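You operate a simulated robot arm through the tools that you are given. There is no shell and no other tool. Be economical: measure what you need, move in short steps, check, and stop when the job is done.

You run a simulated two-armed robot. Do the job below in one go: nothing can be reset, and whatever is moved stays where it is left.

Task
Soap the green-soled pad, hold the black pan still, scrub the dye stain off and rack the pan.
Fine: the pad goes back where it lay. Set down upright: green-soled pad. What is to be rubbed or washed off counts as gone when no trace of it is left.

The check looks at the end state, three seconds after you hand in, the way a careful person would. Anything else that was tipped, shoved, dropped, spilled or broken makes it a failure.

Robot
Two 7-joint arms with three-finger grippers on one trunk, on a base that drives. Base frame: it is fixed to the floor where the robot stands at the start and does not move with it; the origin is under the middle of the robot, x ahead of it, y to its left, z up. Lengths are in mm, angles in rad, forces in N, time in s.
The left shoulder is at the start at [42, 154, 1007], the right one opposite. With the tool pointing down near the work surface each hand reaches from about 100 to 620 mm from the robot's upright axis, wherever it stands, measured 20 degrees to its own side. Places, roughly: floor of the dish rack [600, -700, 900]; green-soled pad (8x5x6 cm) [500, 200, 900]; soap plate [500, 0, 900]. Payload 2.69 kg a hand.
The TCP of each hand is the grasp point between the finger pads, 29 mm short of the fingertips. In the tool frame z runs along the fingers and y along their closing line. The gripper opens to 120 mm. The gripper's body begins 78 mm behind the TCP.
Orientation is told as [roll, pitch, yaw] about the base's x, y, z axes, in that order, counted from this pose: with the fingers straight down and closing along the base's y, the tool's x points along the base's -x, its y along +y and its z along -z.

Tools
- The arms move only by the tool apply_moves. It takes "left_series", "right_series" or both (then of equal length, played together; a hand with none holds still); each is a list of rows, each a list of 7 numbers: the shift along the tool's x, y, z in cm, then the turn, a rotation vector about the tool's x, y, z in rad, then the finger opening in cm, from 0 to 12. In form: [[dx, dy, dz, wx, wy, wz, fingers], ...]. A call has 1 to 8 rows; each row is the pose to reach, as a shift and turn from the pose commanded when the call began, along the tool's axes at that moment. A row lasts 0.2 s, in which the tool goes at most 50 mm and 0.15 rad; a call with a longer step from one row to the next is refused whole, and so is a gripper value outside its range. Where a pose cannot be reached the arm comes as near as it can. A force on the tool above 40 N (or 10 N above the force at the start of the call, whichever is more), or a blocked arm, ends the call early, and 0.2 s more pass. The fingers move at their own pace and stop on an object; they squeeze with about 20 N. The grip force told is the motor's: it shows also when the fingers shut on nothing. Time passes only in rows, and 0.2 s behind the last, so rows that repeat a pose let the fingers close. The reply holds the time, the measured pose of the TCP, the force on the tool along the base axes, the opening and the grip force, in the units named above and with some noise, with the torque about the TCP (base axes, N m) and any sound that the robot's microphone picked up.
- Cameras (640 x 400 px; columns grow to the right, rows downward): "scene" is now at [158.6, -2, 1196.1]; the picture's right is [-0.01, -1.00, 0.00], its down [-0.18, 0.00, -0.98] and it looks along [0.98, -0.01, -0.18] (base axes); focal length 214 px, centre (320, 200). "left" rides on the left gripper at [63, 0, -104] in its tool frame; the picture's right is [-0.01, 1.00, 0.00], its down [-0.83, 0.00, -0.56] and it looks along [-0.56, 0.00, 0.83] (tool axes); focal length 275 px, centre (320, 200). "right" rides on the right gripper at [63, 0, -104] in its tool frame; the picture's right is [0.00, 1.00, 0.00], its down [-0.83, 0.00, -0.56] and it looks along [-0.56, 0.00, 0.83] (tool axes); focal length 275 px, centre (320, 200). There is no depth. A picture from a camera that has moved, and an enlarged one, comes with that camera's place and axes in the base frame and with its lens.
- get_image(camera): a new picture of that camera. No time passes.
- raise_lower(by): slides the trunk up (or, below 0, down) by that many mm; the arms and the scene camera ride with it, the base frame stays. It gives what a move gives, with no picture.
- base_move(legs): drives the robot by 1 to 6 legs, each [ahead, left, turn to the left] in mm, mm and rad, along the robot's own axes; the way and the turn of a leg run together, so that a leg with both is an arc; at most 1500 mm and 3.142 rad a leg. The arms and the cameras ride along, it lands a little off, and it stops where it bumps. It gives what a move gives.
- pan_tilt(pan, tilt): turns the head with the scene camera to pan (to the left, within 1.396 rad either way) and tilt (down, from -0.506 to 1.204), counted from straight ahead of the robot. It gives what a move gives.
- close_up(camera, box): a new picture of the part [left, top, right, bottom] of that camera's present view, enlarged. No time passes.
- close_job(): hands the job in; it is judged then, once.

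Work in short steps. Places have to be worked out from the pictures, the camera data and where the tool is seen: move nearer, look again, correct. Check each grasp and each placing, and mend what went wrong. You have 120 turns and 108 pictures in all, those below and enlarged ones among them. Open the grippers and draw the arms clear of the work before you hand the job in, unless the task says otherwise; then end with one line.

The tools are called after "Call:" as name(argument=value, ...) on one line, values as JSON. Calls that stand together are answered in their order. apply_moves: Moves the arms, as the interface text tells. Its arguments: {"type":"object","properties":{"left_series":{"type":"array"},"right_series":{"type":"array"}},"required":[]} The other tools are called the same way: raise_lower (by) slides the trunk up or down; base_move (legs) drives the base; pan_tilt (pan, tilt) turns the head that bears the scene camera; get_image (camera) takes a picture; close_up (camera, box) takes an enlarged picture of a part of a camera's view; close_job () hands the job in.

At the start:

```text
time_s: 0.0
left_ee_pos: [433.1, 384.5, 1000.8]
left_ee_rot: [0.0, 0.001, -0.001]
left_force: [0.4, -0.1, 0.8]
left_wrist_torque: [-0.02, -0.03, 0.01]
left_grip_width: 120.0
left_gripper_force: 0.2
right_ee_pos: [331.9, -86.5, 1134.2]
right_ee_rot: [0.0, 0.002, 0.0]
right_force: [0.2, -0.1, 0.1]
right_wrist_torque: [0.0, -0.01, 0.01]
right_grip_width: 120.3
right_gripper_force: 0.0
trunk travel left (down, up): [-375.0, 63.0]
robot x, y, heading: [-0.9, -0.6, -0.002]
head pan, tilt: [-0.014, 0.176]
```

scene: 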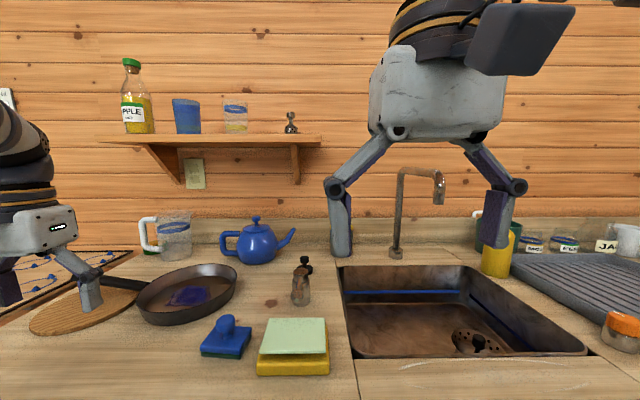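
right: 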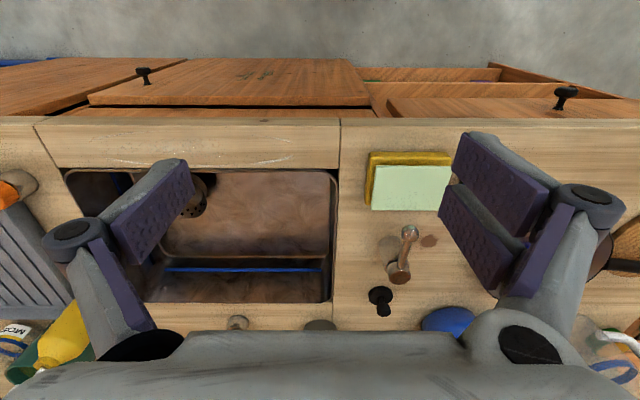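
left: 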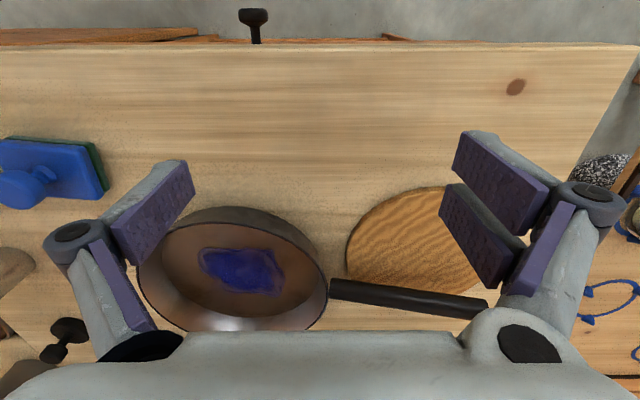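

The pan with a blue-violet stain is at the left, the blue pad beside it, and a yellow/light-green block that may be the soap plate. I take enlarged views first.

Call:
close_up(camera="scene", box=[120, 240, 360, 390])

Call:
close_up(camera="scene", box=[440, 200, 640, 325])

Call:
close_up(camera="left", box=[0, 100, 480, 400])

```text
2.67 times, centred on (240, 315) of scene
camera zoom: at [158.6, -2.0, 1196.1], right [-0.01, -1.0, 0.0], down [-0.18, 0.0, -0.98], along [0.98, -0.01, -0.18], focal length 572 px, centre (533, -107)
```

zoom: 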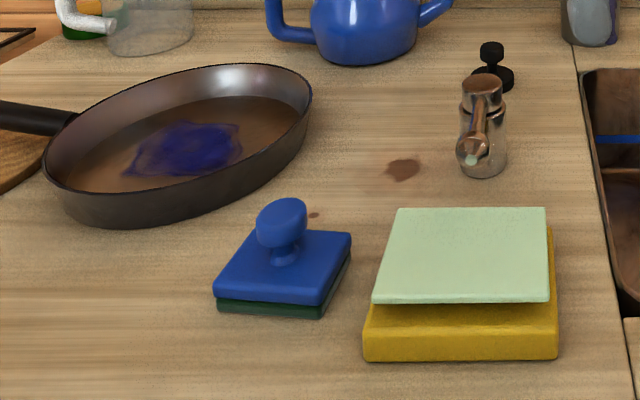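

```text
3.20 times, centred on (540, 262) of scene
camera zoom: at [158.6, -2.0, 1196.1], right [-0.01, -1.0, 0.0], down [-0.18, 0.0, -0.98], along [0.98, -0.01, -0.18], focal length 686 px, centre (-384, 0)
```

zoom: 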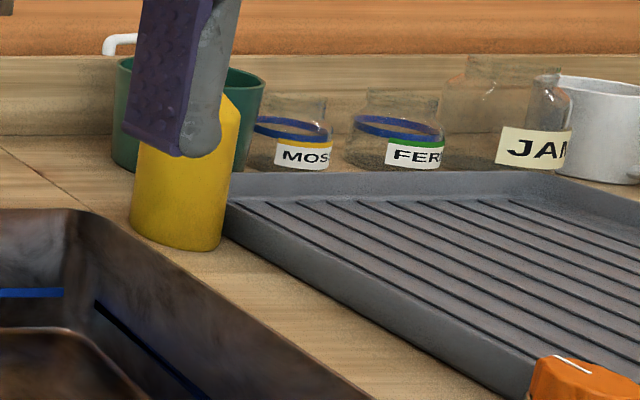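

```text
1.33 times, centred on (240, 250) of left
camera zoom: at [372.8, 384.7, 1104.2], right [0.01, 1.0, 0.0], down [0.83, 0.0, 0.56], along [0.56, 0.0, -0.83], focal length 367 px, centre (427, 133)
```

zoom: 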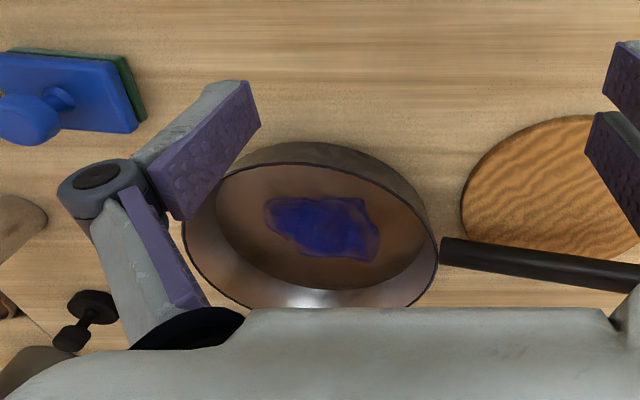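

I'll look left and right with the head before driving, to see the rack and what lies at the left.

Call:
pan_tilt(pan=0.9, tilt=0.5)

Call:
get_image(camera="scene")

Call:
pan_tilt(pan=-0.8, tilt=0.4)

Call:
get_image(camera="scene")

```text
time_s: 1.2
left_ee_pos: [434.7, 383.4, 999.7]
left_ee_rot: [-0.001, 0.0, 0.001]
left_force: [0.9, 0.2, 0.1]
left_wrist_torque: [0.0, 0.0, -0.02]
left_grip_width: 119.8
left_gripper_force: 0.0
right_ee_pos: [332.1, -88.0, 1134.7]
right_ee_rot: [0.0, 0.001, 0.0]
right_force: [-0.7, -0.2, -0.2]
right_wrist_torque: [-0.01, 0.0, 0.0]
right_grip_width: 120.0
right_gripper_force: 0.1
trunk travel left (down, up): [-375.0, 63.0]
robot x, y, heading: [0.3, -0.0, -0.004]
head pan, tilt: [0.901, 0.499]
```

```text
101 pictures are left
camera scene: at [122.2, 70.5, 1166.2], right [0.78, -0.62, 0.0], down [-0.3, -0.37, -0.88], along [0.55, 0.69, -0.48], focal length 214 px, centre (320, 200)
```

scene: 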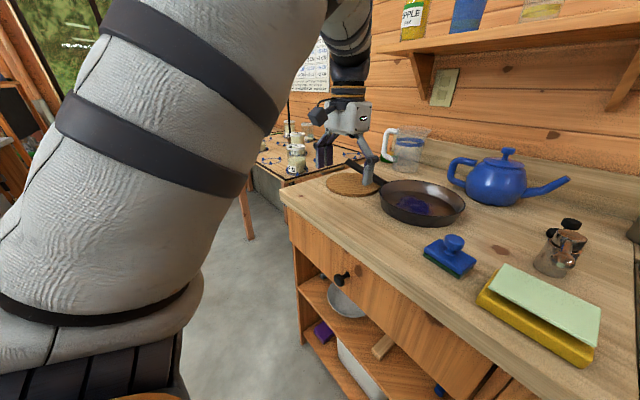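

```text
time_s: 2.9
left_ee_pos: [433.5, 384.1, 999.7]
left_ee_rot: [0.0, -0.001, 0.0]
left_force: [-0.7, 0.5, -0.2]
left_wrist_torque: [-0.02, -0.01, -0.04]
left_grip_width: 119.9
left_gripper_force: 0.0
right_ee_pos: [332.5, -87.1, 1133.6]
right_ee_rot: [0.001, 0.0, 0.0]
right_force: [0.2, 0.4, -0.1]
right_wrist_torque: [-0.01, -0.01, 0.01]
right_grip_width: 120.1
right_gripper_force: 0.1
trunk travel left (down, up): [-375.0, 63.0]
robot x, y, heading: [1.8, 0.1, -0.003]
head pan, tilt: [-0.799, 0.4]
```

```text
100 pictures are left
camera scene: at [130.3, -67.2, 1175.4], right [-0.72, -0.7, 0.0], down [-0.27, 0.28, -0.92], along [0.64, -0.66, -0.39], focal length 214 px, centre (320, 200)
```

scene: 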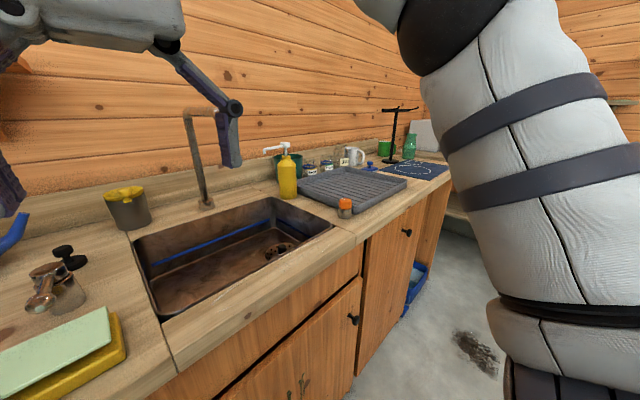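

The floor is clear at the left and the rack is a grey tray beyond the sink. I drive left and a bit ahead so pan handle, pad and soap are all in reach.

Call:
base_move(legs=[[0, 270, 0], [50, 0, 0]])

Call:
pan_tilt(pan=0, tilt=0.6)

Call:
get_image(camera="scene")

Call:
get_image(camera="left")

Call:
get_image(camera="right")

```text
time_s: 6.1
left_ee_pos: [484.6, 652.4, 999.1]
left_ee_rot: [0.0, 0.001, -0.002]
left_force: [0.6, 0.4, 0.0]
left_wrist_torque: [0.02, 0.03, -0.02]
left_grip_width: 119.9
left_gripper_force: 0.1
right_ee_pos: [382.4, 180.7, 1134.2]
right_ee_rot: [-0.001, 0.002, -0.003]
right_force: [0.5, 0.2, -0.4]
right_wrist_torque: [0.01, 0.07, 0.04]
right_grip_width: 120.0
right_gripper_force: 0.1
trunk travel left (down, up): [-375.0, 63.0]
robot x, y, heading: [48.7, 267.1, 0.0]
head pan, tilt: [-0.799, 0.4]
```

```text
time_s: 7.3
left_ee_pos: [484.3, 653.2, 1000.4]
left_ee_rot: [0.001, 0.0, -0.002]
left_force: [-0.8, 0.5, 1.2]
left_wrist_torque: [-0.01, -0.04, 0.02]
left_grip_width: 120.2
left_gripper_force: 0.2
right_ee_pos: [381.7, 181.8, 1134.9]
right_ee_rot: [0.001, -0.002, -0.001]
right_force: [0.0, 0.4, 0.0]
right_wrist_torque: [-0.01, -0.01, -0.01]
right_grip_width: 120.1
right_gripper_force: 0.0
trunk travel left (down, up): [-375.0, 63.0]
robot x, y, heading: [48.2, 272.4, -0.002]
head pan, tilt: [0.0, 0.6]
```

```text
99 pictures are left
camera scene: at [203.8, 268.5, 1157.2], right [0.0, -1.0, 0.0], down [-0.56, 0.0, -0.83], along [0.83, 0.0, -0.56], focal length 214 px, centre (320, 200)
```

scene: 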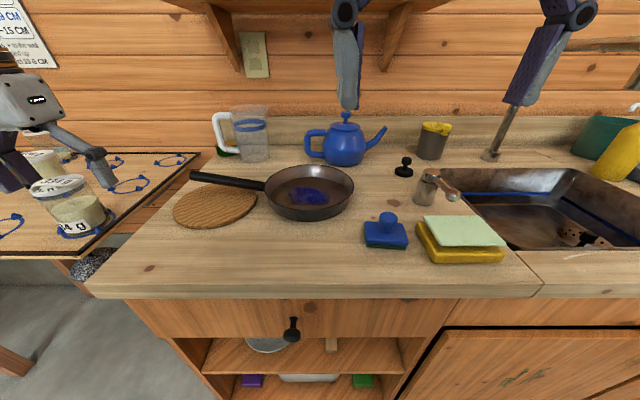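

```text
98 pictures are left
camera left: at [422.9, 653.8, 1104.2], right [0.01, 1.0, 0.0], down [0.83, -0.01, 0.56], along [0.56, 0.0, -0.83], focal length 275 px, centre (320, 200)
```

left: 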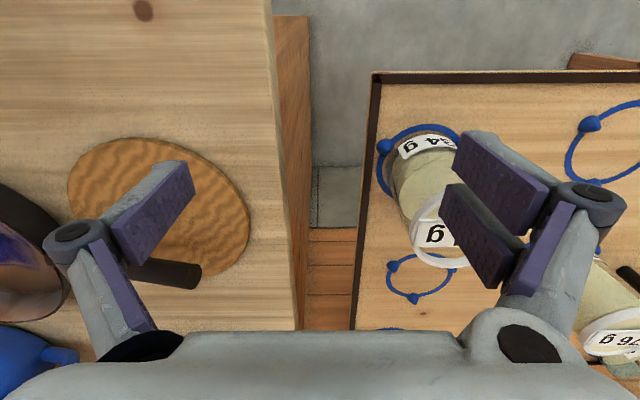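

```text
97 pictures are left
camera right: at [319.2, 180.8, 1238.7], right [0.0, 1.0, 0.0], down [0.83, 0.0, 0.56], along [0.56, 0.0, -0.83], focal length 275 px, centre (320, 200)
```

right: 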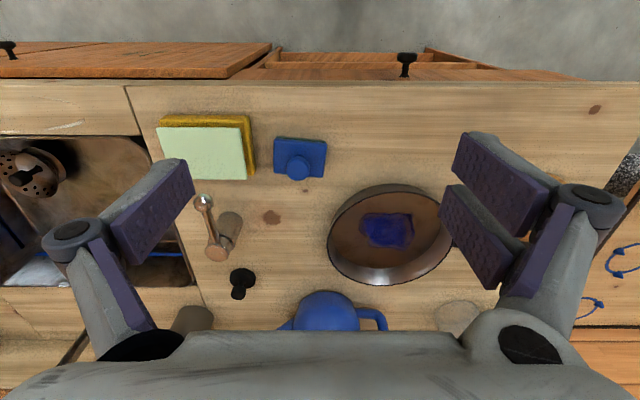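

Pad knob triangulates to about (465, 157), soap block centre about (455, 39) with top near z≈923. I bring the right hand above the knob to z≈1010, and pull the left hand away from the jars.

Call:
apply_moves(right_series=[[-3, -1, 0, 0, 0, 0, 7], [-6, -2, 2, 0, 0, 0, 7], [-8.3, -2.5, 5, 0, 0, 0, 7], [-8.3, -2.5, 9, 0, 0, 0, 7], [-8.3, -2.5, 12.4, 0, 0, 0, 7]], left_series=[[0, -3, -2, 0, 0, 0, 12], [0, -6, -4, 0, 0, 0, 12], [0, -9, -6, 0, 0, 0, 12], [0, -12, -6, 0, 0, 0, 12], [0, -13, -6, 0, 0, 0, 12]])

Call:
get_image(camera="right")

Call:
get_image(camera="scene")

```text
time_s: 8.5
left_ee_pos: [486.1, 524.6, 1060.4]
left_ee_rot: [-0.002, 0.002, 0.0]
left_force: [-0.5, 0.6, -0.1]
left_wrist_torque: [-0.01, 0.0, -0.03]
left_grip_width: 119.7
left_gripper_force: 0.1
right_ee_pos: [467.2, 156.6, 1010.6]
right_ee_rot: [0.001, 0.0, 0.0]
right_force: [-0.2, 0.2, -1.0]
right_wrist_torque: [0.01, -0.02, 0.0]
right_grip_width: 69.8
right_gripper_force: 0.2
trunk travel left (down, up): [-375.0, 63.0]
robot x, y, heading: [50.4, 266.7, 0.001]
head pan, tilt: [0.0, 0.6]
```

```text
96 pictures are left
camera right: at [404.1, 155.4, 1115.0], right [0.0, 1.0, 0.0], down [0.83, 0.0, 0.56], along [0.56, 0.0, -0.83], focal length 275 px, centre (320, 200)
```

right: 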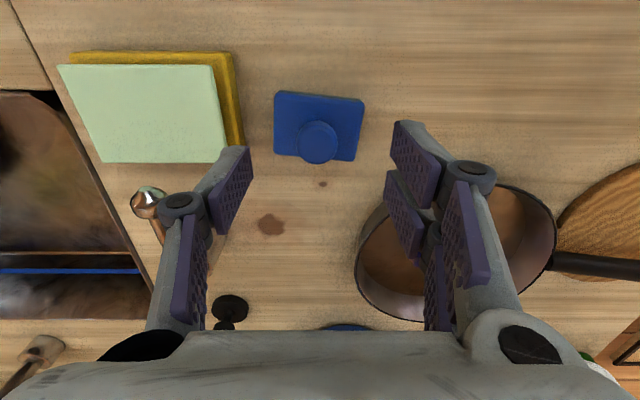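

```text
95 pictures are left
camera scene: at [204.3, 267.7, 1157.6], right [-0.01, -1.0, 0.0], down [-0.56, 0.01, -0.83], along [0.83, -0.01, -0.56], focal length 214 px, centre (320, 200)
```

scene: 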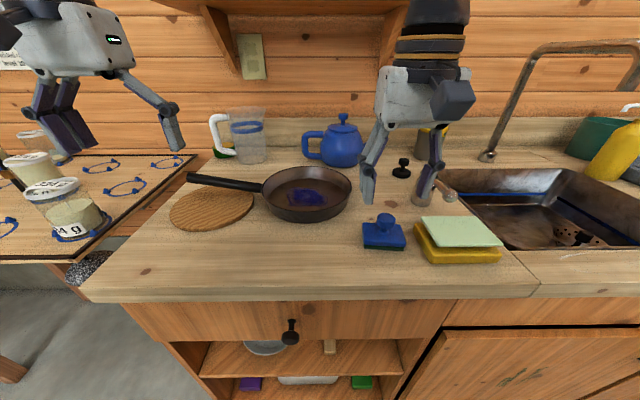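

The knob seems ~7 mm further ahead and 1 mm to the right of the tool axis. I correct and descend to about z=975, then look again.

Call:
apply_moves(right_series=[[-0.7, -0.1, 1, 0, 0, 0, 7], [-0.7, -0.1, 2.8, 0, 0, 0, 7]])

Call:
get_image(camera="right")

```text
time_s: 9.1
left_ee_pos: [486.1, 524.6, 1060.9]
left_ee_rot: [-0.001, 0.002, -0.003]
left_force: [-0.5, 0.4, 0.5]
left_wrist_torque: [-0.02, -0.01, 0.02]
left_grip_width: 120.2
left_gripper_force: 0.1
right_ee_pos: [472.4, 155.8, 981.6]
right_ee_rot: [0.0, 0.001, -0.002]
right_force: [-0.2, -0.2, -0.2]
right_wrist_torque: [0.03, 0.02, -0.02]
right_grip_width: 69.7
right_gripper_force: 0.0
trunk travel left (down, up): [-375.0, 63.0]
robot x, y, heading: [49.9, 268.4, -0.001]
head pan, tilt: [0.0, 0.6]
```

```text
94 pictures are left
camera right: at [409.6, 154.2, 1086.9], right [0.0, 1.0, 0.0], down [0.83, 0.0, 0.56], along [0.56, 0.0, -0.83], focal length 275 px, centre (320, 200)
```

right: 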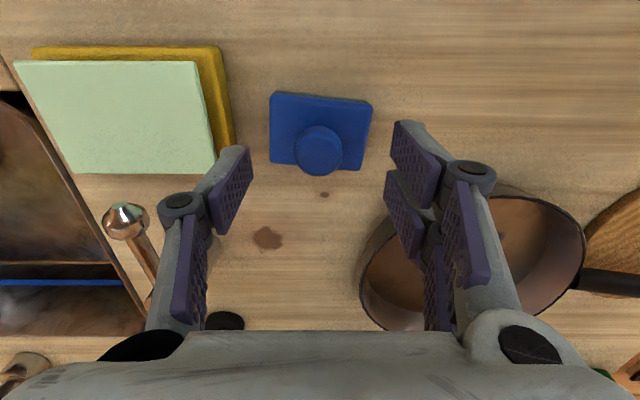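

Knob is centred laterally; I descend 2 cm more and recheck the fore-aft alignment.

Call:
apply_moves(right_series=[[0, 0, 1, 0, 0, 0, 7], [0, 0, 2, 0, 0, 0, 7]])

Call:
get_image(camera="right")

Call:
close_up(camera="scene", box=[320, 140, 520, 265])

```text
time_s: 9.7
left_ee_pos: [485.7, 522.9, 1061.2]
left_ee_rot: [0.001, 0.003, -0.001]
left_force: [0.2, -0.1, 0.2]
left_wrist_torque: [0.03, -0.03, 0.04]
left_grip_width: 120.0
left_gripper_force: 0.0
right_ee_pos: [473.0, 156.2, 961.7]
right_ee_rot: [0.001, -0.001, -0.003]
right_force: [1.0, -0.2, -0.5]
right_wrist_torque: [0.01, 0.0, -0.01]
right_grip_width: 70.2
right_gripper_force: 0.1
trunk travel left (down, up): [-375.0, 63.0]
robot x, y, heading: [50.1, 269.2, -0.0]
head pan, tilt: [0.0, 0.6]
```

```text
93 pictures are left
camera right: at [409.6, 154.3, 1066.7], right [0.0, 1.0, 0.0], down [0.83, 0.0, 0.56], along [0.56, 0.0, -0.83], focal length 275 px, centre (320, 200)
```

right: 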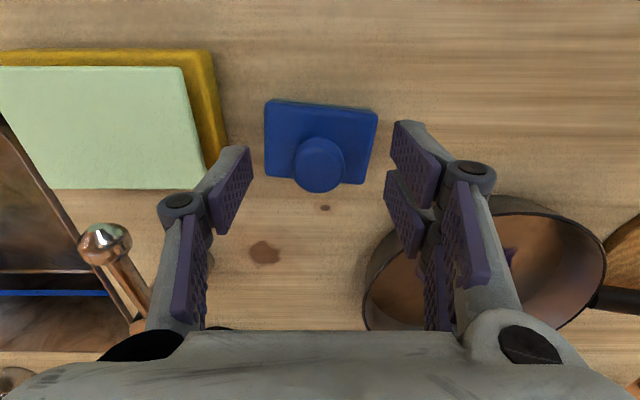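

```text
3.20 times, centred on (420, 202) of scene
camera zoom: at [204.2, 267.4, 1158.0], right [-0.01, -1.0, 0.0], down [-0.56, 0.01, -0.83], along [0.83, -0.01, -0.56], focal length 686 px, centre (0, 192)
```

zoom: 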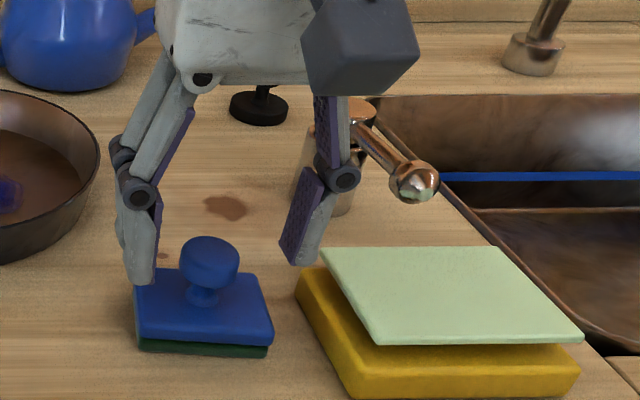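

Depth of the pad is still uncertain (base top between 877 and 905), so I descend another 1.5 cm, tips remain above it, and re-measure.

Call:
apply_moves(right_series=[[-0.4, 0, 0.8, 0, 0, 0, 7], [-0.4, 0, 1.6, 0, 0, 0, 7]])

Call:
get_image(camera="right")

Call:
close_up(camera="scene", box=[320, 140, 520, 265])

```text
time_s: 10.3
left_ee_pos: [486.8, 524.9, 1060.3]
left_ee_rot: [-0.001, 0.001, -0.003]
left_force: [-0.4, -0.4, 0.4]
left_wrist_torque: [0.02, 0.03, 0.05]
left_grip_width: 119.7
left_gripper_force: 0.0
right_ee_pos: [476.5, 153.9, 946.8]
right_ee_rot: [0.0, 0.0, -0.001]
right_force: [0.6, -0.2, 0.6]
right_wrist_torque: [0.0, 0.02, 0.0]
right_grip_width: 70.0
right_gripper_force: 0.0
trunk travel left (down, up): [-375.0, 63.0]
robot x, y, heading: [48.9, 267.2, 0.001]
head pan, tilt: [0.0, 0.6]
```

```text
91 pictures are left
camera right: at [413.5, 154.5, 1051.0], right [0.0, 1.0, 0.0], down [0.83, 0.0, 0.56], along [0.56, 0.0, -0.83], focal length 275 px, centre (320, 200)
```

right: 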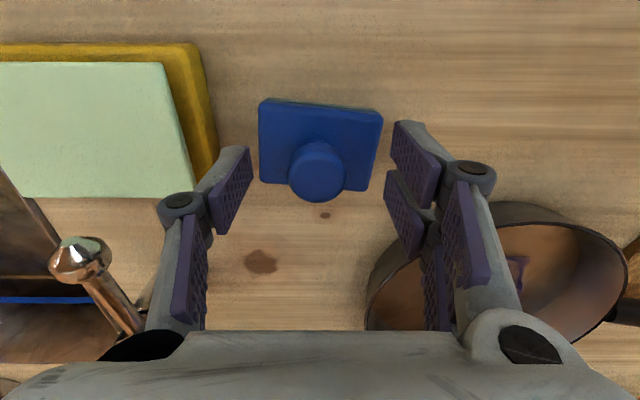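

```text
3.20 times, centred on (420, 202) of scene
camera zoom: at [204.1, 267.3, 1158.1], right [-0.01, -1.0, 0.0], down [-0.56, 0.01, -0.83], along [0.83, -0.01, -0.56], focal length 686 px, centre (0, 192)
```

zoom: 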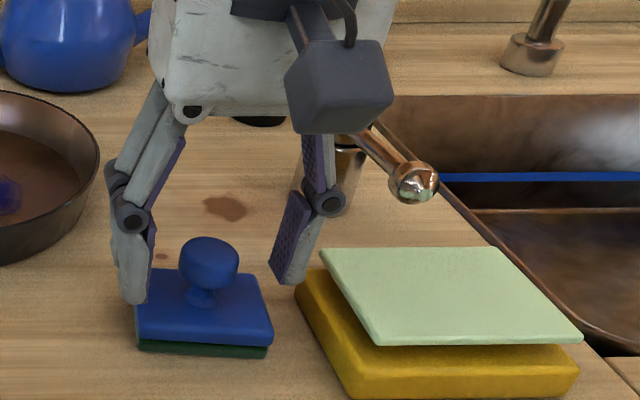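

Longer-baseline triangulation puts the knob at about (474, 154, 936), already between the fingers. I lower in small steps, watching the force.

Call:
apply_moves(right_series=[[0.2, 0, 0.3, 0, 0, 0, 7], [0.2, 0, 0.6, 0, 0, 0, 7]])

Call:
close_up(camera="scene", box=[340, 180, 440, 260])

```text
time_s: 10.9
left_ee_pos: [487.9, 524.8, 1059.5]
left_ee_rot: [0.0, 0.004, -0.003]
left_force: [-0.6, -0.3, -0.2]
left_wrist_torque: [0.01, -0.01, -0.02]
left_grip_width: 120.0
left_gripper_force: 0.1
right_ee_pos: [474.6, 156.0, 940.5]
right_ee_rot: [0.0, 0.001, -0.002]
right_force: [0.3, 0.7, -0.4]
right_wrist_torque: [0.01, 0.0, 0.0]
right_grip_width: 69.8
right_gripper_force: 0.0
trunk travel left (down, up): [-375.0, 63.0]
robot x, y, heading: [48.2, 265.5, -0.005]
head pan, tilt: [0.0, 0.6]
```

```text
5.00 times, centred on (390, 220) of scene
camera zoom: at [204.2, 267.3, 1158.1], right [-0.02, -1.0, 0.0], down [-0.56, 0.01, -0.83], along [0.83, -0.01, -0.56], focal length 1072 px, centre (-30, 100)
```

zoom: 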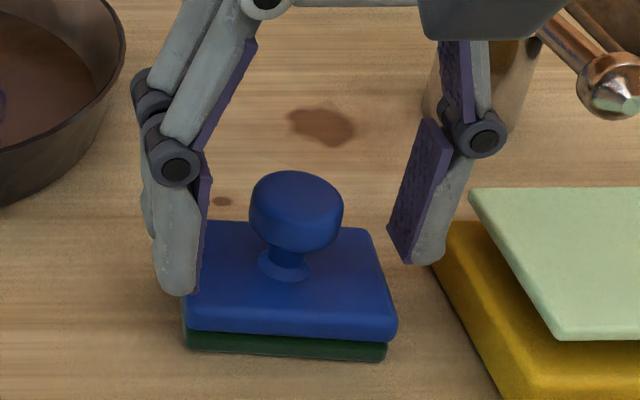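

The fingers straddle the knob; tips are close to the base plate. I lower 4 mm more and close.

Call:
apply_moves(right_series=[[0, 0, 0.2, 0, 0, 0, 7], [0, 0, 0.4, 0, 0, 0, 7], [0, 0, 0.4, 0, 0, 0, 4], [0, 0, 0.4, 0, 0, 0, 2], [0, 0, 0.4, 0, 0, 0, 0], [0, 0, 0.4, 0, 0, 0, 0]])

Call:
close_up(camera="scene", box=[340, 180, 440, 260])

```text
time_s: 12.3
left_ee_pos: [485.8, 523.7, 1060.7]
left_ee_rot: [-0.002, 0.0, -0.002]
left_force: [0.3, 0.4, -0.3]
left_wrist_torque: [-0.02, 0.01, 0.0]
left_grip_width: 119.8
left_gripper_force: 0.1
right_ee_pos: [474.0, 156.2, 936.4]
right_ee_rot: [-0.003, -0.002, -0.003]
right_force: [0.3, 0.5, 1.5]
right_wrist_torque: [0.02, 0.02, 0.01]
right_grip_width: 27.9
right_gripper_force: 20.5
trunk travel left (down, up): [-375.0, 63.0]
robot x, y, heading: [48.0, 271.2, -0.004]
head pan, tilt: [0.0, 0.6]
```

```text
5.00 times, centred on (390, 220) of scene
camera zoom: at [204.2, 267.4, 1158.1], right [-0.01, -1.0, 0.0], down [-0.56, 0.01, -0.83], along [0.83, -0.01, -0.56], focal length 1072 px, centre (-30, 100)
```

zoom: 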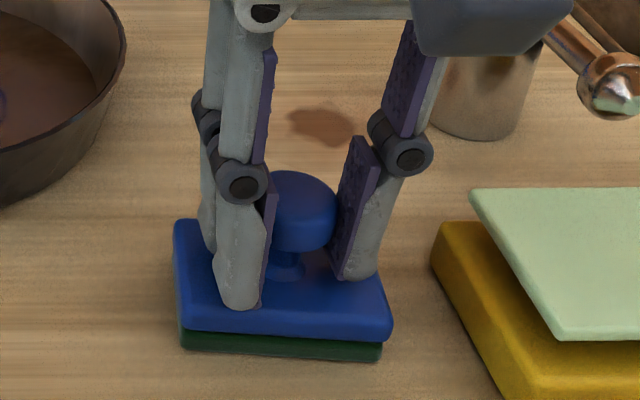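

Gripped at 27.9 mm (home pose for the pad: TCP 474, 156, 936). I lift 7 cm and look.

Call:
apply_moves(right_series=[[0, 0, -2, 0, 0, 0, 0], [0, 0, -5, 0, 0, 0, 0], [0, 0, -7, 0, 0, 0, 0]])

Call:
get_image(camera="scene")

Call:
get_image(camera="right")

```text
time_s: 13.1
left_ee_pos: [486.3, 524.4, 1060.8]
left_ee_rot: [0.0, 0.002, -0.002]
left_force: [-0.3, -0.5, -0.1]
left_wrist_torque: [-0.01, 0.02, 0.0]
left_grip_width: 120.2
left_gripper_force: 0.1
right_ee_pos: [474.9, 156.8, 1004.9]
right_ee_rot: [0.0, -0.002, -0.002]
right_force: [-0.4, -0.2, -1.8]
right_wrist_torque: [-0.01, 0.0, 0.0]
right_grip_width: 28.2
right_gripper_force: 20.0
trunk travel left (down, up): [-375.0, 63.0]
robot x, y, heading: [52.0, 270.7, 0.004]
head pan, tilt: [0.0, 0.6]
```

```text
87 pictures are left
camera scene: at [204.1, 267.3, 1158.1], right [-0.01, -1.0, 0.0], down [-0.56, 0.01, -0.83], along [0.83, -0.01, -0.56], focal length 214 px, centre (320, 200)
```

scene: 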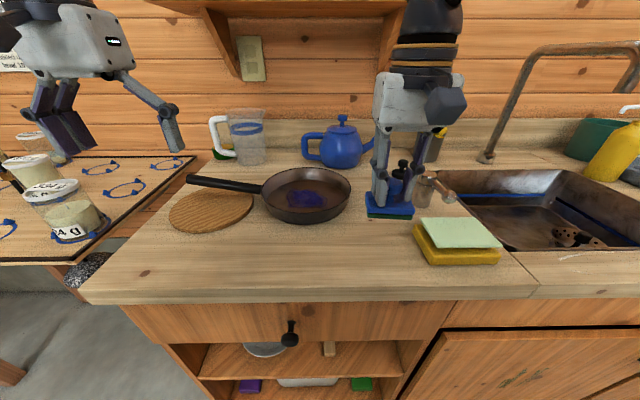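

```text
86 pictures are left
camera right: at [411.7, 154.7, 1110.9], right [0.0, 1.0, 0.0], down [0.83, 0.0, 0.56], along [0.56, 0.0, -0.83], focal length 275 px, centre (320, 200)
```

right: 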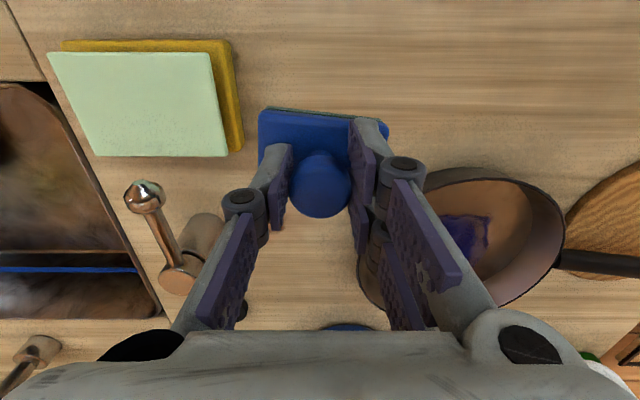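

The pad is held level. The moka pot's handle end sits near (506, 46, 964), so I come back to x≈445 first, then move sideways above the soap (y≈42).

Call:
apply_moves(right_series=[[3, 0, 0, 0, 0, 0, 0], [3, -4, 0, 0, 0, 0, 0], [3, -8, 0, 0, 0, 0, 0], [3, -11.4, 0, 0, 0, 0, 0], [3, -11.4, 1.5, 0, 0, 0, 0]])

Call:
close_up(camera="scene", box=[380, 140, 540, 270])

Call:
get_image(camera="right")

```text
time_s: 14.3
left_ee_pos: [486.0, 524.3, 1060.0]
left_ee_rot: [-0.001, 0.002, -0.002]
left_force: [0.0, 0.5, -0.8]
left_wrist_torque: [0.0, -0.01, -0.02]
left_grip_width: 120.1
left_gripper_force: 0.1
right_ee_pos: [444.6, 41.3, 990.7]
right_ee_rot: [0.0, -0.001, -0.001]
right_force: [-0.1, 0.8, -0.6]
right_wrist_torque: [0.03, 0.01, -0.01]
right_grip_width: 27.9
right_gripper_force: 19.8
trunk travel left (down, up): [-375.0, 63.0]
robot x, y, heading: [51.4, 267.2, 0.003]
head pan, tilt: [0.0, 0.6]
```

```text
3.08 times, centred on (460, 205) of scene
camera zoom: at [204.3, 267.6, 1158.1], right [-0.01, -1.0, 0.0], down [-0.56, 0.01, -0.83], along [0.83, -0.01, -0.56], focal length 660 px, centre (-111, 185)
```

zoom: 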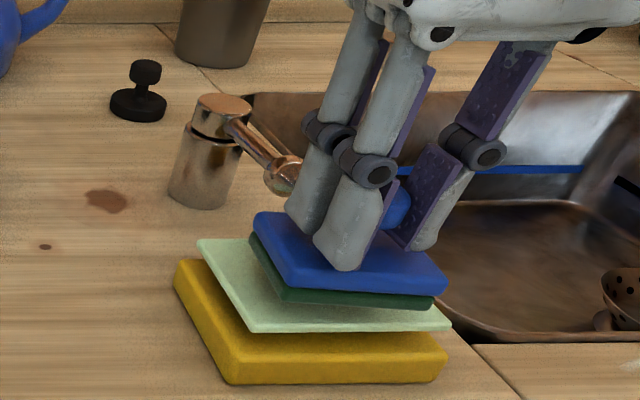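

```text
84 pictures are left
camera right: at [381.4, 40.7, 1095.4], right [0.0, 1.0, 0.0], down [0.83, 0.0, 0.56], along [0.56, 0.0, -0.83], focal length 275 px, centre (320, 200)
```

right: 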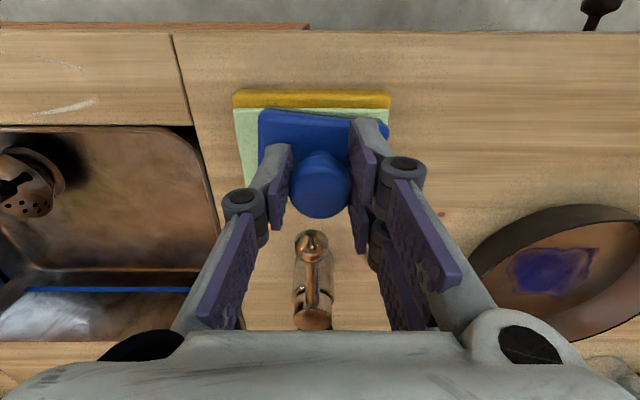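

Pad is over the soap. I descend slowly in 3 mm steps, watching for contact.

Call:
apply_moves(right_series=[[0, -0.4, 0.5, 0, 0, 0, 0], [0, -0.4, 1.0, 0, 0, 0, 0], [0, -0.4, 1.5, 0, 0, 0, 0], [0, -0.4, 1.8, 0, 0, 0, 0]])

Call:
close_up(camera="scene", box=[380, 140, 540, 270])

```text
time_s: 15.3
left_ee_pos: [485.9, 525.3, 1061.8]
left_ee_rot: [0.0, 0.003, -0.003]
left_force: [0.0, 0.2, -0.2]
left_wrist_torque: [0.0, 0.02, -0.01]
left_grip_width: 120.0
left_gripper_force: 0.0
right_ee_pos: [444.1, 38.1, 972.3]
right_ee_rot: [-0.001, 0.001, -0.001]
right_force: [0.0, -0.3, 0.4]
right_wrist_torque: [-0.01, 0.05, 0.01]
right_grip_width: 27.9
right_gripper_force: 19.5
trunk travel left (down, up): [-375.0, 63.0]
robot x, y, heading: [52.2, 271.8, 0.002]
head pan, tilt: [0.0, 0.6]
```

```text
3.08 times, centred on (460, 205) of scene
camera zoom: at [204.1, 267.4, 1158.1], right [-0.01, -1.0, 0.0], down [-0.56, 0.01, -0.83], along [0.83, -0.01, -0.56], focal length 660 px, centre (-111, 185)
```

zoom: 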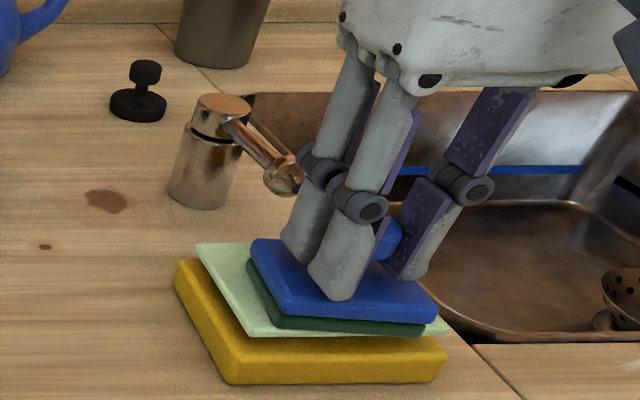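

Light contact just began; the pad is ~10 mm right of the plate's centre. I lift a bit, shift left 10 mm, and press down lightly.

Call:
apply_moves(right_series=[[0, 0, -1.0, 0, 0, 0, 0], [0, 1.0, -1.0, 0, 0, 0, 0], [0, 1.0, -0.3, 0, 0, 0, 0], [0, 1.0, 0, 0, 0, 0, 0], [0, 1.0, 0.15, 0, 0, 0, 0]])

Call:
close_up(camera="scene", box=[380, 140, 540, 270])

```text
time_s: 16.5
left_ee_pos: [486.1, 523.8, 1060.6]
left_ee_rot: [0.001, 0.0, 0.0]
left_force: [-0.4, 0.2, 0.2]
left_wrist_torque: [-0.02, 0.06, 0.02]
left_grip_width: 119.9
left_gripper_force: 0.1
right_ee_pos: [444.8, 47.7, 970.9]
right_ee_rot: [0.0, 0.001, 0.0]
right_force: [-0.1, 0.7, 0.9]
right_wrist_torque: [0.05, -0.01, -0.01]
right_grip_width: 28.3
right_gripper_force: 19.9
trunk travel left (down, up): [-375.0, 63.0]
robot x, y, heading: [49.9, 270.0, 0.004]
head pan, tilt: [0.0, 0.6]
```

```text
3.08 times, centred on (460, 205) of scene
camera zoom: at [204.1, 267.4, 1158.2], right [-0.01, -1.0, 0.0], down [-0.56, 0.01, -0.83], along [0.83, -0.01, -0.56], focal length 660 px, centre (-111, 185)
```

zoom: 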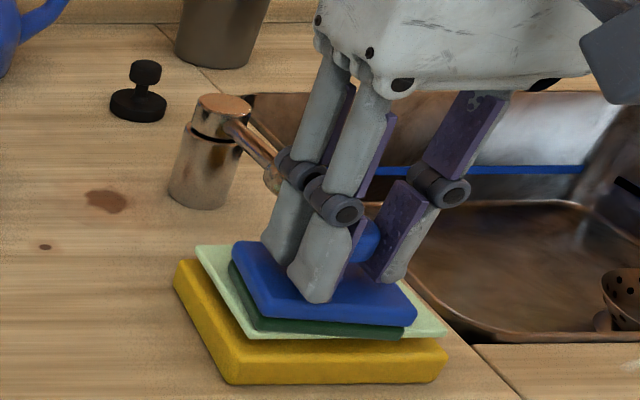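

The green top seems to sink like a sprung plate. I press further in small steps and watch the force and picture.

Call:
apply_moves(right_series=[[0, 0, 0.2, 0, 0, 0, 0], [0, 0, 0.4, 0, 0, 0, 0], [0, 0, 0.6, 0, 0, 0, 0], [0, 0, 0.6, 0, 0, 0, 0]])

Call:
close_up(camera="scene", box=[380, 140, 540, 270])

```text
time_s: 17.5
left_ee_pos: [487.0, 523.0, 1060.6]
left_ee_rot: [0.002, -0.001, -0.001]
left_force: [-0.4, 0.9, 0.2]
left_wrist_torque: [0.03, -0.02, -0.01]
left_grip_width: 119.9
left_gripper_force: 0.1
right_ee_pos: [444.1, 48.1, 965.2]
right_ee_rot: [-0.001, 0.0, -0.002]
right_force: [0.1, -1.7, 5.0]
right_wrist_torque: [-0.02, -0.06, 0.0]
right_grip_width: 28.2
right_gripper_force: 20.6
trunk travel left (down, up): [-375.0, 63.0]
robot x, y, heading: [47.4, 267.7, -0.003]
head pan, tilt: [0.0, 0.6]
```

```text
3.08 times, centred on (460, 205) of scene
camera zoom: at [204.0, 267.4, 1158.2], right [-0.01, -1.0, 0.0], down [-0.56, 0.01, -0.83], along [0.83, -0.01, -0.56], focal length 660 px, centre (-111, 185)
```

zoom: 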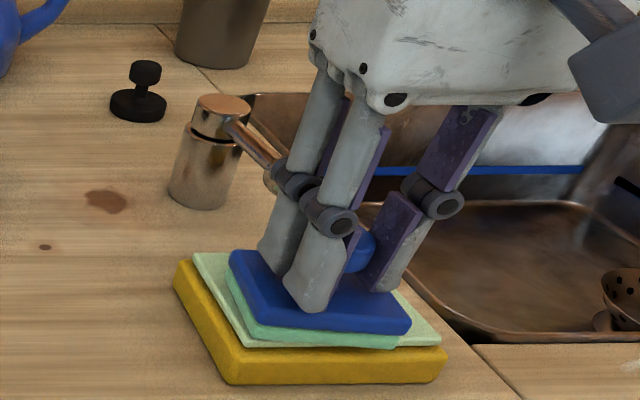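

The sole turned mint: the pad is soaped. I lift it clear while the left hand starts turning toward the pan handle (handle runs through about (583,445) and (606,545)).

Call:
apply_moves(right_series=[[0, 0, -1, 0, 0, 0, 0], [0, 0, -4, 0, 0, 0, 0], [0, 0, -7, 0, 0, 0, 0], [0, 3, -8, 0, 0, 0, 0], [0, 6, -8, 0, 0, 0, 0], [0, 8, -8, 0, 0, 0, 0], [0, 8, -8, 0, 0, 0, 0], [0, 8, -8, 0, 0, 0, 0]], left_series=[[-1, -1, 0, 0, 0, 0.14, 8], [-2, -2, 0, 0, 0, 0.28, 8], [-3, -3, 0, 0, 0, 0.42, 8], [-4, -4, 0, 0, 0, 0.56, 8], [-5, -5, 0, 0, 0, 0.7, 8], [-6, -6, 0, 0, 0, 0.84, 8], [-7, -6.5, 0, 0, 0, 0.98, 8], [-7.5, -7, 0, 0, 0, 1.12, 8]])

Call:
get_image(camera="scene")

```text
time_s: 19.3
left_ee_pos: [558.7, 452.2, 1059.8]
left_ee_rot: [0.001, 0.001, -1.124]
left_force: [0.5, -0.2, 1.6]
left_wrist_torque: [-0.01, 0.01, 0.02]
left_grip_width: 79.8
left_gripper_force: 0.0
right_ee_pos: [445.0, 127.2, 1046.2]
right_ee_rot: [-0.001, -0.001, -0.001]
right_force: [0.4, -0.4, -0.3]
right_wrist_torque: [0.03, -0.05, -0.02]
right_grip_width: 28.0
right_gripper_force: 20.0
trunk travel left (down, up): [-375.0, 63.0]
robot x, y, heading: [46.9, 269.3, 0.002]
head pan, tilt: [0.0, 0.6]
```

```text
80 pictures are left
camera scene: at [203.9, 268.6, 1157.1], right [0.0, -1.0, 0.0], down [-0.56, 0.0, -0.83], along [0.83, 0.0, -0.56], focal length 214 px, centre (320, 200)
```

scene: 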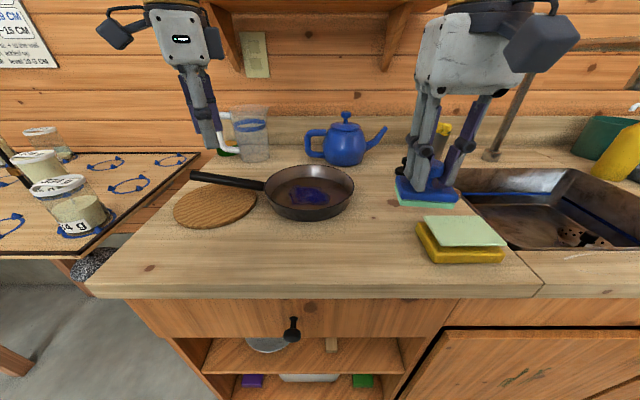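

Going well. I finish the turn to yaw ≈ -1.81 and move over the handle at (582, 440), z≈1030.

Call:
apply_moves(left_series=[[-0.5, 0.4, 0, 0, 0, 0.14, 8], [-1, 0.8, 1, 0, 0, 0.28, 8], [-1.5, 1.2, 2, 0, 0, 0.42, 8], [-2, 1.5, 3, 0, 0, 0.56, 8], [-2.1, 1.56, 3, 0, 0, 0.69, 8], [-2.1, 1.56, 3, 0, 0, 0.69, 8]])

Call:
get_image(camera="left")

Call:
get_image(camera="scene")

```text
time_s: 20.7
left_ee_pos: [581.8, 440.8, 1030.3]
left_ee_rot: [-0.001, 0.001, -1.813]
left_force: [-0.6, -0.2, 0.6]
left_wrist_torque: [0.02, 0.01, 0.04]
left_grip_width: 80.2
left_gripper_force: 0.1
right_ee_pos: [443.6, 128.1, 1046.3]
right_ee_rot: [0.0, -0.002, -0.002]
right_force: [0.2, -0.2, 0.1]
right_wrist_torque: [-0.02, -0.01, -0.01]
right_grip_width: 28.1
right_gripper_force: 20.3
trunk travel left (down, up): [-375.0, 63.0]
robot x, y, heading: [51.0, 270.7, 0.001]
head pan, tilt: [0.0, 0.6]
```

```text
79 pictures are left
camera left: at [599.5, 502.6, 1134.5], right [0.97, -0.24, 0.0], down [-0.2, -0.81, 0.56], along [-0.14, -0.54, -0.83], focal length 275 px, centre (320, 200)
```

left: 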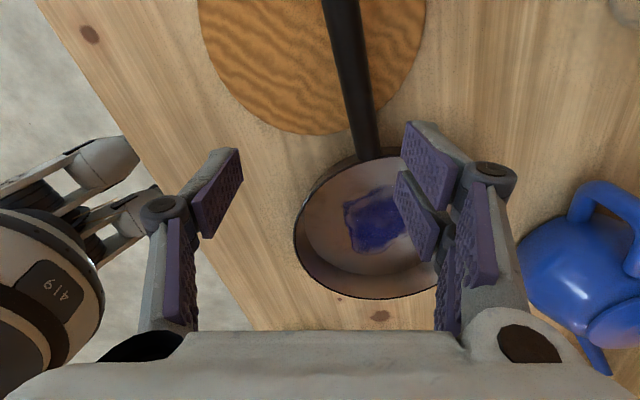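

```text
78 pictures are left
camera scene: at [203.9, 268.5, 1157.1], right [0.0, -1.0, 0.0], down [-0.56, 0.0, -0.83], along [0.83, 0.0, -0.56], focal length 214 px, centre (320, 200)
```

scene: 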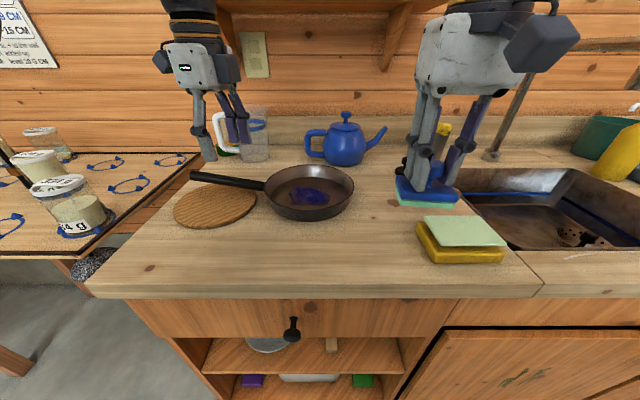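

The left view shows the handle lies further out and lower than thought: about x=612, z≈920, running along base y. I re-aim: yaw -1.57, over (612, 425), down to z≈975.

Call:
apply_moves(left_series=[[-0.3, 1.2, 0, 0, 0, -0.12, 8], [-0.6, 2.4, 0, 0, 0, -0.24, 8], [-0.8, 3.3, 2, 0, 0, -0.24, 8], [-0.8, 3.3, 4, 0, 0, -0.24, 8], [-0.8, 3.3, 5.5, 0, 0, -0.24, 8]])

Call:
get_image(camera="left")

Call:
close_up(camera="scene", box=[160, 100, 380, 240])

```text
time_s: 21.9
left_ee_pos: [612.5, 423.5, 974.7]
left_ee_rot: [0.0, -0.001, -1.571]
left_force: [-0.7, 0.3, -0.6]
left_wrist_torque: [-0.01, 0.0, -0.01]
left_grip_width: 80.1
left_gripper_force: 0.1
left hand out of reach, approached as far as the arm can: row 2, 3
right_ee_pos: [444.0, 126.8, 1046.1]
right_ee_rot: [0.0, -0.001, -0.002]
right_force: [0.2, 0.4, -0.3]
right_wrist_torque: [0.0, 0.03, 0.0]
right_grip_width: 28.3
right_gripper_force: 20.3
trunk travel left (down, up): [-375.0, 63.0]
robot x, y, heading: [52.9, 270.1, -0.001]
head pan, tilt: [0.0, 0.6]
```

```text
77 pictures are left
camera left: at [613.5, 487.9, 1079.6], right [1.0, 0.0, 0.0], down [0.0, -0.83, 0.56], along [0.0, -0.56, -0.83], focal length 275 px, centre (320, 200)
```

left: 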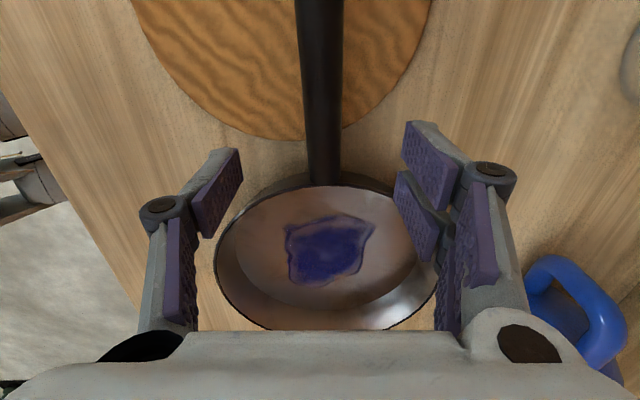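

```text
2.86 times, centred on (270, 170) of scene
camera zoom: at [203.4, 268.6, 1157.2], right [0.0, -1.0, 0.0], down [-0.56, 0.0, -0.83], along [0.83, 0.0, -0.56], focal length 613 px, centre (463, 286)
```

zoom: 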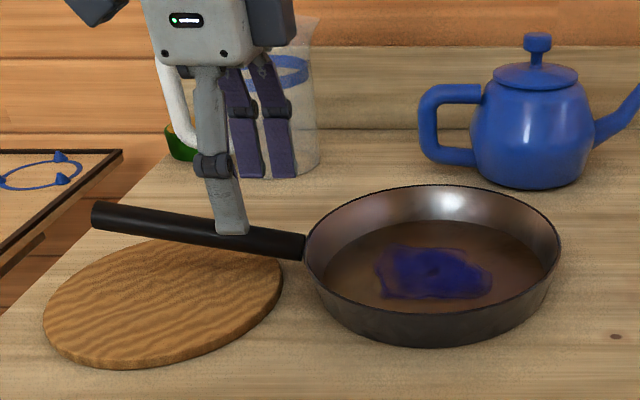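

The handle is now centred between the fingers. I lower 3.5 cm and close.

Call:
apply_moves(left_series=[[0, 0, 1.2, 0, 0, 0, 8], [0, 0, 2.4, 0, 0, 0, 8], [0, 0, 3.5, 0, 0, 0, 8], [0, 0, 3.5, 0, 0, 0, 5], [0, 0, 3.5, 0, 0, 0, 2], [0, 0, 3.5, 0, 0, 0, 0], [0, 0, 3.5, 0, 0, 0, 0]])

Call:
close_up(camera="scene", box=[160, 100, 380, 240])

Call:
get_image(camera="left")

```text
time_s: 23.5
left_ee_pos: [613.1, 425.2, 939.8]
left_ee_rot: [0.003, 0.0, -1.57]
left_force: [3.3, 0.0, 1.7]
left_wrist_torque: [-0.28, -0.12, 0.3]
left_grip_width: 22.1
left_gripper_force: 20.6
right_ee_pos: [445.1, 127.8, 1046.7]
right_ee_rot: [-0.001, 0.001, 0.0]
right_force: [-0.2, -0.1, -0.4]
right_wrist_torque: [0.05, -0.01, -0.02]
right_grip_width: 28.4
right_gripper_force: 19.6
trunk travel left (down, up): [-375.0, 63.0]
robot x, y, heading: [46.7, 265.3, 0.0]
head pan, tilt: [0.0, 0.6]
```

```text
2.86 times, centred on (270, 170) of scene
camera zoom: at [204.0, 268.6, 1157.1], right [0.0, -1.0, 0.0], down [-0.57, 0.0, -0.82], along [0.82, 0.0, -0.57], focal length 613 px, centre (463, 286)
```

zoom: 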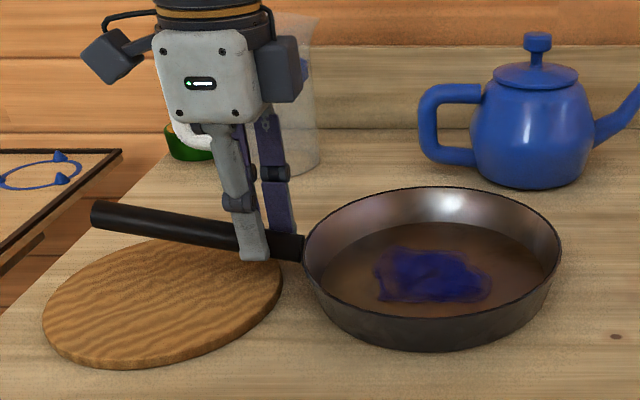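

```text
74 pictures are left
camera left: at [614.5, 488.7, 1044.2], right [1.0, 0.0, 0.0], down [0.0, -0.83, 0.56], along [0.0, -0.56, -0.83], focal length 275 px, centre (320, 200)
```

left: 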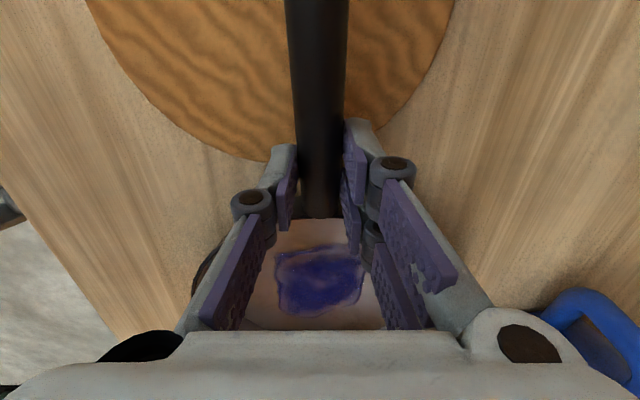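

Handle held (22 mm). Combining views, the pan floor is at z≈880 with the stain about x 575–655, y 240–335, centre (615, 288). I carry the soaped pad above it at z≈1000.

Call:
apply_moves(right_series=[[-3, 3, 0, 0, 0, 0, 0], [-6, 6, 0, 0, 0, 0, 0], [-9, 9, 0.5, 0, 0, 0, 0], [-12, 12, 2, 0, 0, 0, 0], [-15, 14.5, 3.5, 0, 0, 0, 0], [-17, 16, 4.5, 0, 0, 0, 0], [-17, 16, 4.5, 0, 0, 0, 0]])

Call:
close_up(camera="scene", box=[200, 90, 420, 240])

Call:
get_image(camera="right")

```text
time_s: 25.1
left_ee_pos: [611.4, 425.3, 939.9]
left_ee_rot: [0.001, 0.0, -1.572]
left_force: [-0.7, -0.2, 0.7]
left_wrist_torque: [0.27, 0.04, -0.02]
left_grip_width: 21.9
left_gripper_force: 19.8
right_ee_pos: [576.0, 268.0, 974.8]
right_ee_rot: [-0.001, -0.001, -0.001]
right_force: [-0.2, -0.8, -0.1]
right_wrist_torque: [0.02, 0.0, 0.04]
right_grip_width: 28.3
right_gripper_force: 19.9
right hand out of reach, approached as far as the arm can: row 5, 6, 7
trunk travel left (down, up): [-375.0, 63.0]
robot x, y, heading: [47.0, 268.1, -0.0]
head pan, tilt: [0.0, 0.6]
```

```text
2.67 times, centred on (310, 165) of scene
camera zoom: at [203.8, 268.3, 1157.2], right [0.0, -1.0, 0.0], down [-0.56, 0.0, -0.83], along [0.83, 0.0, -0.56], focal length 572 px, centre (347, 293)
```

zoom: 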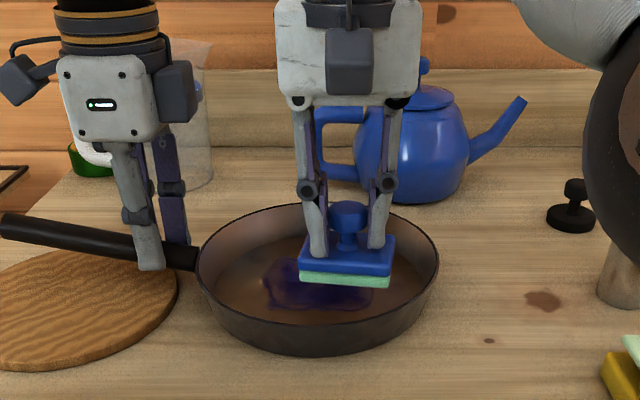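

```text
72 pictures are left
camera right: at [512.2, 266.9, 1079.9], right [0.0, 1.0, 0.0], down [0.83, 0.0, 0.56], along [0.56, 0.0, -0.83], focal length 275 px, centre (320, 200)
```

right: 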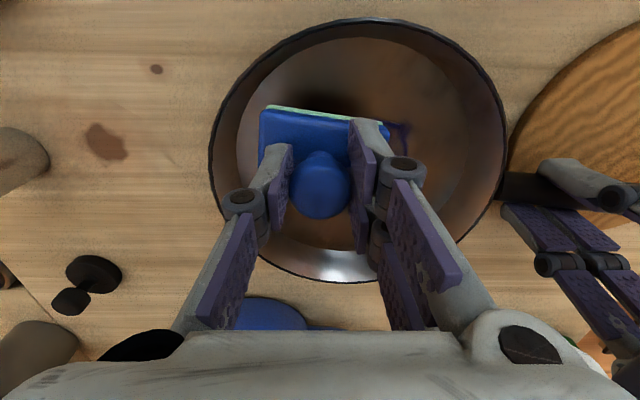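

The right hand runs out of reach at x≈576. I check how much clearance the base has to the counter front by tilting the head down.

Call:
pan_tilt(pan=0, tilt=1.2)

Call:
get_image(camera="scene")

```text
time_s: 26.1
left_ee_pos: [612.0, 423.7, 939.3]
left_ee_rot: [0.0, -0.001, -1.569]
left_force: [-1.7, 1.4, -0.7]
left_wrist_torque: [0.37, 0.02, -0.07]
left_grip_width: 21.6
left_gripper_force: 20.4
right_ee_pos: [576.1, 268.4, 975.7]
right_ee_rot: [0.0, 0.002, -0.001]
right_force: [-0.5, 0.2, -0.5]
right_wrist_torque: [0.01, 0.05, 0.03]
right_grip_width: 28.1
right_gripper_force: 20.0
trunk travel left (down, up): [-375.0, 63.0]
robot x, y, heading: [49.0, 272.3, -0.002]
head pan, tilt: [0.0, 1.201]
```

```text
71 pictures are left
camera scene: at [171.4, 268.6, 1112.6], right [0.0, -1.0, 0.0], down [-0.93, 0.0, -0.36], along [0.36, 0.0, -0.93], focal length 214 px, centre (320, 200)
```

scene: 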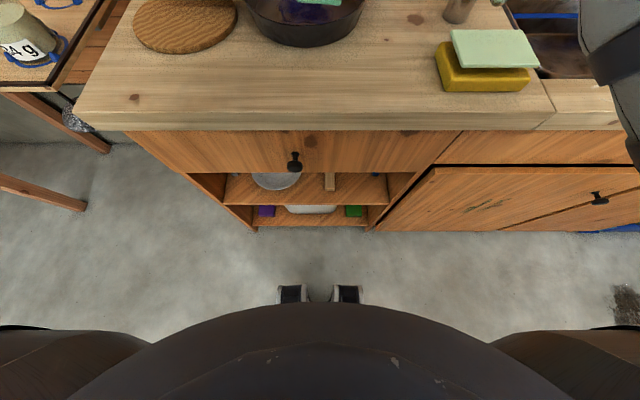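

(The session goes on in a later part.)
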